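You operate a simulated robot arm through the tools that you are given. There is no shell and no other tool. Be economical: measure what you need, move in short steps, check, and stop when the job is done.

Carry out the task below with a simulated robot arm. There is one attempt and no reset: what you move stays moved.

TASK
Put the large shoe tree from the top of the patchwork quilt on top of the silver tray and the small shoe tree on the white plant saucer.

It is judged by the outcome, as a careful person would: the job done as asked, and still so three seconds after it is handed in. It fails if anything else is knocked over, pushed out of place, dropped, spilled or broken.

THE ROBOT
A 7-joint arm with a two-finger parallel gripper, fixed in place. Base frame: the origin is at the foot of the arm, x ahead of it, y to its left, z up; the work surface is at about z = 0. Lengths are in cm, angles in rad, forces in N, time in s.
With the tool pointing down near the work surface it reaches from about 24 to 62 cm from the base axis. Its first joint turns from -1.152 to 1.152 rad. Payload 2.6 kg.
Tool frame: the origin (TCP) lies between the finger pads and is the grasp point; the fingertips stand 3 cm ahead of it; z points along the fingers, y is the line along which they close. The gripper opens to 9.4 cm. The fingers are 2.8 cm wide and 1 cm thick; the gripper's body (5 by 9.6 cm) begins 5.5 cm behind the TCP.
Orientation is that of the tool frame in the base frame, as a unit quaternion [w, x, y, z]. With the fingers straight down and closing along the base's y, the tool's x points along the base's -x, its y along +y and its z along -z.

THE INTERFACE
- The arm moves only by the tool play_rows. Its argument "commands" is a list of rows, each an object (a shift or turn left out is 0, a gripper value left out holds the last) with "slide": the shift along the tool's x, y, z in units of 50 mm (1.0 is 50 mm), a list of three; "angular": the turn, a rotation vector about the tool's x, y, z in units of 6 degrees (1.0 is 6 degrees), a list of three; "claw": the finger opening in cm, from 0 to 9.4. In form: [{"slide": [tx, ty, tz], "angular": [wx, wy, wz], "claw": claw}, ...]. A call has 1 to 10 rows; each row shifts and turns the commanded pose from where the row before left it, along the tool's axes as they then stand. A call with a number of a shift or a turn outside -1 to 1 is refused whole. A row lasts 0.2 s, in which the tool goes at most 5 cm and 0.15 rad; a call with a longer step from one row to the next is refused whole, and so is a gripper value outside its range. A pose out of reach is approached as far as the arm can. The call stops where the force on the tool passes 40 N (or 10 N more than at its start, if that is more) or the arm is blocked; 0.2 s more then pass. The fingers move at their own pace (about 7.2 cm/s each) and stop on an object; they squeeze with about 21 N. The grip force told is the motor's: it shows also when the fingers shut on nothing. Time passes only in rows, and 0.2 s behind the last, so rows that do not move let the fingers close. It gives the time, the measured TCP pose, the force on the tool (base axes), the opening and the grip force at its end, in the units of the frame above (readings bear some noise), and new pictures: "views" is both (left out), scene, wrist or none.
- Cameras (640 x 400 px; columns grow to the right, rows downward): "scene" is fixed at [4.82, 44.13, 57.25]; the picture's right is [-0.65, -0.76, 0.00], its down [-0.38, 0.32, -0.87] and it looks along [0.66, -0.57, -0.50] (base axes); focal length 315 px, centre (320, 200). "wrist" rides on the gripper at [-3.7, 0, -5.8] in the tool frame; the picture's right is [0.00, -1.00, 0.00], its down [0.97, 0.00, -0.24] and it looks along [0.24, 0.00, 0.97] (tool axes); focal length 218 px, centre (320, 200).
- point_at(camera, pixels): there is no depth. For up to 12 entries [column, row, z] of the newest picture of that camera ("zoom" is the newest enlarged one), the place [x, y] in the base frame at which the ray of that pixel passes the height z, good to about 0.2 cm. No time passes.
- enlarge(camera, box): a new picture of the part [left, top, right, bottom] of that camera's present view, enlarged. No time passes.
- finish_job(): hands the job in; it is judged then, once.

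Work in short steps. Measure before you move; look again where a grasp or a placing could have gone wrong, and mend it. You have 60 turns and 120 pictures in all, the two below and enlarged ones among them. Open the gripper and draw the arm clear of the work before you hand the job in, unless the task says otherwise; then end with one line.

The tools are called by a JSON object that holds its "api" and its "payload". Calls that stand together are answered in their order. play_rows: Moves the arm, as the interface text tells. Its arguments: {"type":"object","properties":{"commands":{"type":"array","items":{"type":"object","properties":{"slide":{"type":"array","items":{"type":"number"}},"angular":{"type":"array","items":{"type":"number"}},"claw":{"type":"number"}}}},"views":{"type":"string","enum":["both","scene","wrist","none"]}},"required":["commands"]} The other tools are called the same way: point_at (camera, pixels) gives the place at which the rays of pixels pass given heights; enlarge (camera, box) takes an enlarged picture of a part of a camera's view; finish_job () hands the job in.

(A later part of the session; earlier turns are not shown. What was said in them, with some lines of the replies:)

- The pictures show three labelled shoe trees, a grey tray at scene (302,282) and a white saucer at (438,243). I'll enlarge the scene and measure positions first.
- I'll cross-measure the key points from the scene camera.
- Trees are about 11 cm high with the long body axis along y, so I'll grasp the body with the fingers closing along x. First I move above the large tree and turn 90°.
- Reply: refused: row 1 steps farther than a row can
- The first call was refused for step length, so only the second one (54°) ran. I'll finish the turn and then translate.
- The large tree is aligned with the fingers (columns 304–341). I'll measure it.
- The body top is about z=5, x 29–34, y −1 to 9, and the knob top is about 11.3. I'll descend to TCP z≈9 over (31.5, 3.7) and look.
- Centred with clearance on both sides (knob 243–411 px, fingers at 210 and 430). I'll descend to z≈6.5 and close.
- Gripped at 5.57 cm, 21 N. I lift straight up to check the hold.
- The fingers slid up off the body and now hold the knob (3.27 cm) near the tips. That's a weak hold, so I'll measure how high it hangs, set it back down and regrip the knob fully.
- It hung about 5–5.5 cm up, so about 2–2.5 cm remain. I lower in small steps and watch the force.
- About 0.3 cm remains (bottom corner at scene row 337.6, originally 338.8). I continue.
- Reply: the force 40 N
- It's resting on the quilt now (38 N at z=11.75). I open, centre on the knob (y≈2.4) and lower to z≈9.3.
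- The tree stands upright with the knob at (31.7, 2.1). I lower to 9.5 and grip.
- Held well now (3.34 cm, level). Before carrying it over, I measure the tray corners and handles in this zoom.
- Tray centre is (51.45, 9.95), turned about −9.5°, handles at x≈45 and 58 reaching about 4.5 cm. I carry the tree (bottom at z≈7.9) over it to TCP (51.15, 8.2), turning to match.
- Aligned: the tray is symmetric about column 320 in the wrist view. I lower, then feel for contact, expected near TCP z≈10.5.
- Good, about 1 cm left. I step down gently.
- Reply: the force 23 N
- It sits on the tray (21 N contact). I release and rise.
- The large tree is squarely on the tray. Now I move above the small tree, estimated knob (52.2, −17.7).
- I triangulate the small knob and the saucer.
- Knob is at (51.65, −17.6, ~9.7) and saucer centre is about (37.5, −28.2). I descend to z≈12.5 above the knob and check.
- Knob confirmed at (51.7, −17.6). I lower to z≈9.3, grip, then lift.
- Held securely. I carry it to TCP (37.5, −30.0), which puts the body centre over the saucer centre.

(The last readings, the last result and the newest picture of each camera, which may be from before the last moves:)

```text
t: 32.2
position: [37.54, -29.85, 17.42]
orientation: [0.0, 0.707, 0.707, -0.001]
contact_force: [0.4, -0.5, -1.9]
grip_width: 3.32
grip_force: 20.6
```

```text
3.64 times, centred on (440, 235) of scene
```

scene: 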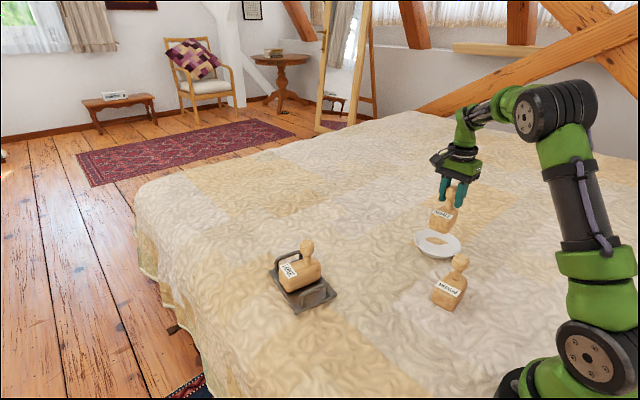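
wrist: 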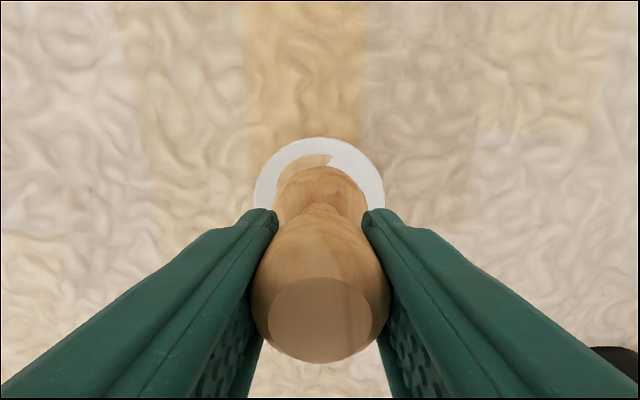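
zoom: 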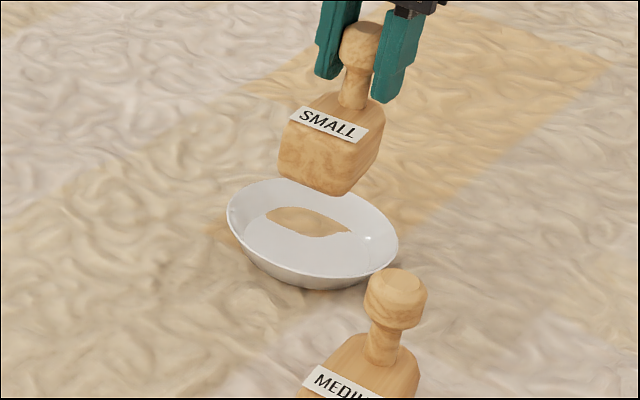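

The saucer is centred about column 319 in the wrist view. I lower to z≈12 and look.

{"api": "play_rows", "payload": {"commands": [{"slide": [0, 0, 0.3]}, {"slide": [0, 0, 0.4]}, {"slide": [0, 0, 0.3]}, {"slide": [0, 0, 0.1]}, {}]}}

{"api": "enlarge", "payload": {"camera": "scene", "box": [370, 180, 510, 290]}}

```text
t: 33.4
position: [37.47, -29.91, 11.86]
orientation: [0.001, 0.707, 0.707, 0.001]
contact_force: [-1.0, -0.1, -2.0]
grip_width: 3.31
grip_force: 21.0
```

scene: 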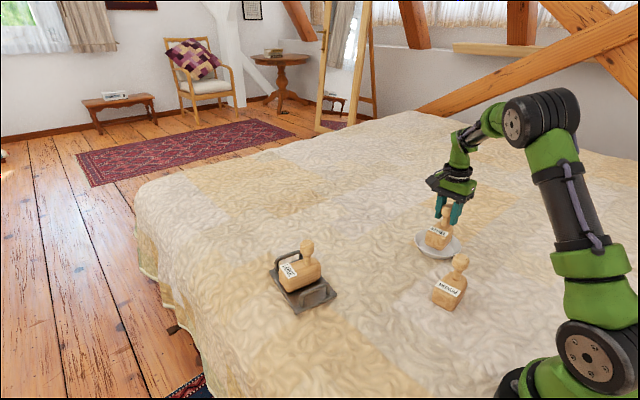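
wrist: 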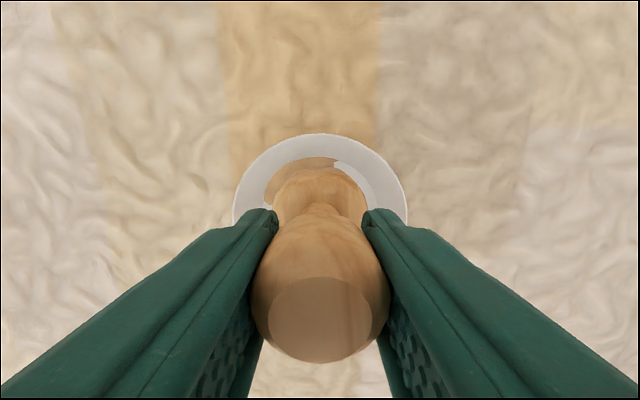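

```text
3.64 times, centred on (440, 235) of scene
```

zoom: 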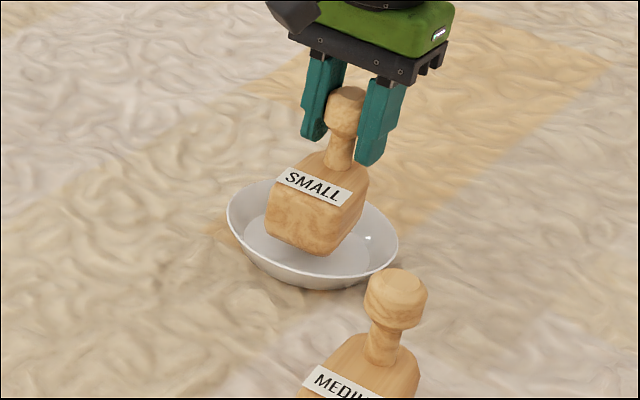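

{"api": "point_at", "payload": {"camera": "zoom", "pixels": [[320, 255, 2.5], [268, 235, 2.5], [320, 255, 2], [268, 235, 2], [228, 215, 2.5], [398, 250, 2.5], [310, 280, 2.5]]}}

{"api": "point_at", "payload": {"camera": "wrist", "pixels": [[320, 133, 2.5], [320, 157, 1], [320, 168, 5], [320, 168, 6], [234, 210, 2.5], [406, 210, 2.5]]}}

```text
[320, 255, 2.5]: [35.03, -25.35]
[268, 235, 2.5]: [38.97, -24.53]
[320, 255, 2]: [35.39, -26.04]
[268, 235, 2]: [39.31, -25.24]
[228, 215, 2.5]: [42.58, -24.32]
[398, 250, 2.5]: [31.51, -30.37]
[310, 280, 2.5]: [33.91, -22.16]
```

```text
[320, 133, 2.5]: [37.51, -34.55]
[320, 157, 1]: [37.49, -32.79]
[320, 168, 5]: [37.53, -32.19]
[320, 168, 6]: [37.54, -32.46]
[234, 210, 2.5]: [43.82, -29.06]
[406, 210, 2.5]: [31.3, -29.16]
```

The body spans y −32.3 to −25, against a saucer flat of about −32.8 to −23.6. I nudge +0.3 in y and ease down.

{"api": "play_rows", "payload": {"commands": [{"slide": [0.06, 0, 0.06]}, {"slide": [0, 0, 0.06]}, {"slide": [0, 0, 0.06]}, {}], "views": "none"}}

```text
t: 34.4
position: [37.55, -29.64, 10.85]
orientation: [0.0, 0.707, 0.707, 0.001]
contact_force: [0.7, -0.4, -0.1]
grip_width: 3.32
grip_force: 20.5
```

{"api": "play_rows", "payload": {"commands": [{"slide": [0, 0, 0.03]}, {"slide": [0, 0, 0.03]}, {}], "views": "none"}}

```text
t: 35.2
position: [37.5, -29.59, 10.78]
orientation: [0.003, 0.707, 0.707, 0.002]
contact_force: [6.2, -1.9, 9.5]
grip_width: 3.3
grip_force: 20.2
```

Contact begins at z≈10.78. I look before pressing further.

{"api": "play_rows", "payload": {"commands": [{}]}}

{"api": "enlarge", "payload": {"camera": "scene", "box": [390, 200, 490, 280]}}

```text
t: 35.6
position: [37.45, -29.65, 10.67]
orientation: [0.002, 0.707, 0.707, 0.001]
contact_force: [9.2, -2.9, 11.3]
grip_width: 3.34
grip_force: 20.6
```

scene: 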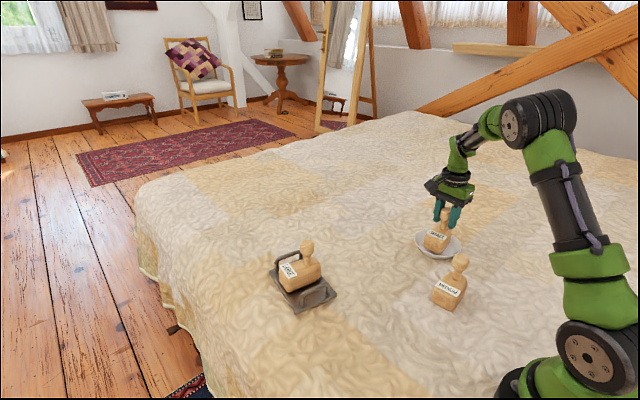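
wrist: 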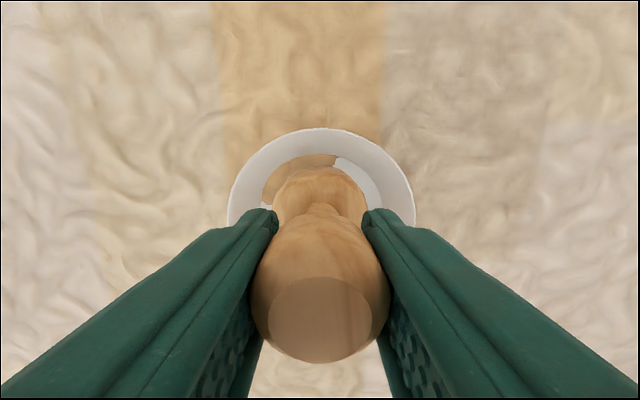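

```text
5.00 times, centred on (440, 240) of scene
```

zoom: 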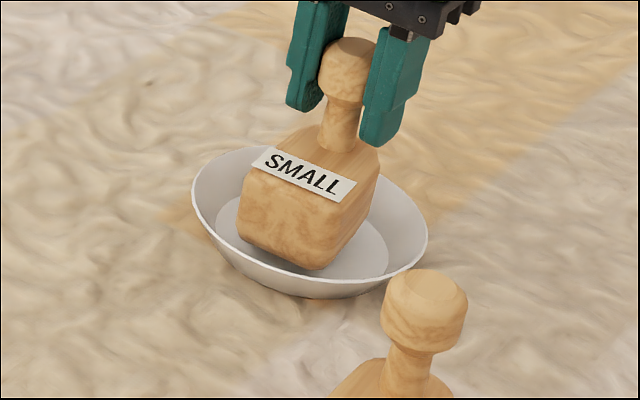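

The body is inside the rim; only its low front-right corner touches so far. I press down slightly more to level it.

{"api": "play_rows", "payload": {"commands": [{"slide": [0, 0, 0.02]}, {"slide": [0, 0, 0.02]}, {}], "views": "none"}}

```text
t: 36.4
position: [37.61, -29.67, 10.62]
orientation: [0.003, 0.707, 0.707, 0.001]
contact_force: [8.2, -1.1, 25.3]
grip_width: 3.3
grip_force: 21.1
```

Firm contact now (25 N), so it is seated. I release and check.

{"api": "play_rows", "payload": {"commands": [{"slide": [0, 0, -0.03], "claw": 4.2}, {"claw": 6.5}, {"claw": 6.5}, {"claw": 6.5}]}}

{"api": "enlarge", "payload": {"camera": "scene", "box": [390, 200, 490, 280]}}

```text
t: 37.4
position: [37.4, -29.48, 10.63]
orientation: [-0.001, 0.708, 0.706, 0.0]
contact_force: [-0.1, 0.0, -0.2]
grip_width: 6.5
grip_force: 0.1
```

scene: 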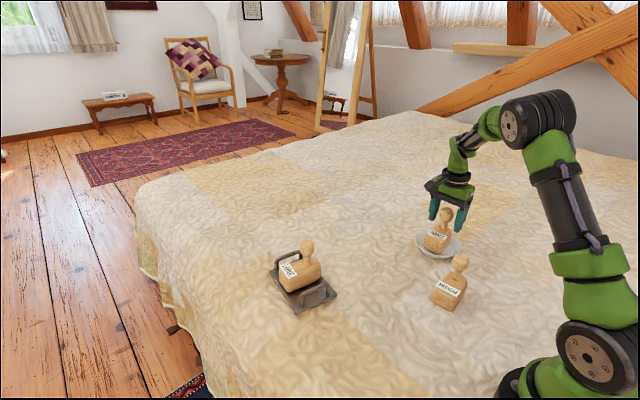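
wrist: 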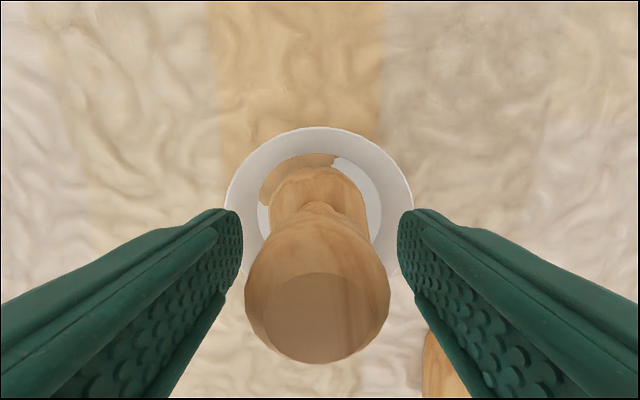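

```text
5.00 times, centred on (440, 240) of scene
```

zoom: 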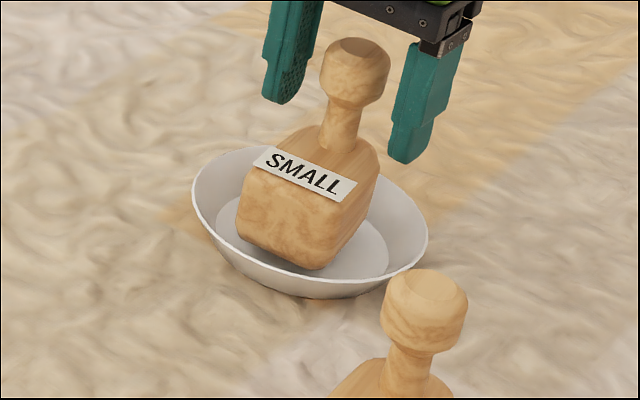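

It stays put, free-standing inside the saucer. I retreat upwards.

{"api": "play_rows", "payload": {"commands": [{"slide": [0, 0, -0.2]}, {"slide": [0, 0, -0.5]}, {"slide": [0, 0, -0.7]}, {"slide": [0, 0, -0.8]}, {"slide": [0, 0, -0.8]}, {"slide": [0, 0, -0.6]}, {}, {}]}}

{"api": "enlarge", "payload": {"camera": "scene", "box": [260, 190, 500, 340]}}

```text
t: 39.2
position: [37.38, -29.65, 28.61]
orientation: [0.0, 0.707, 0.707, 0.0]
contact_force: [-0.5, 0.7, 0.4]
grip_width: 6.49
grip_force: 0.0
```

scene: 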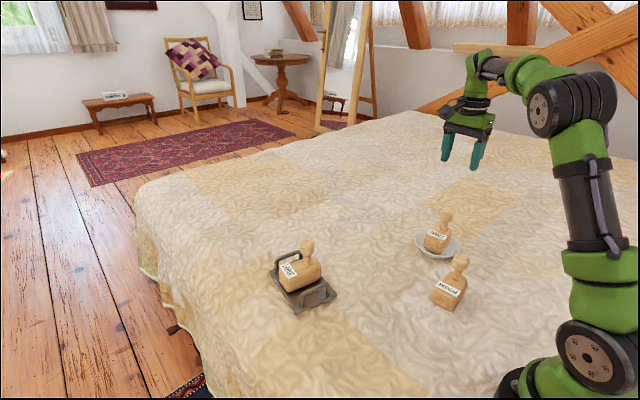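
wrist: 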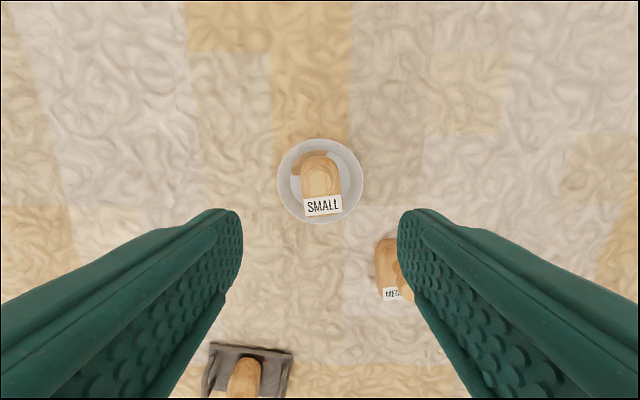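

```text
2.67 times, centred on (380, 265) of scene
```

zoom: 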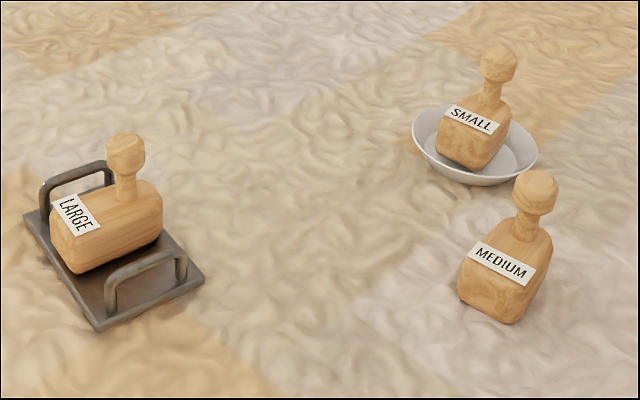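

Both trees are in place, the medium one hasn't moved, and the arm is clear. I hand the job in.

{"api": "finish_job", "payload": {}}

```text
The job is handed in.
```

The large shoe tree is on the silver tray and the small one is on the white plant saucer; the medium tree was not touched, and the arm is open and clear.
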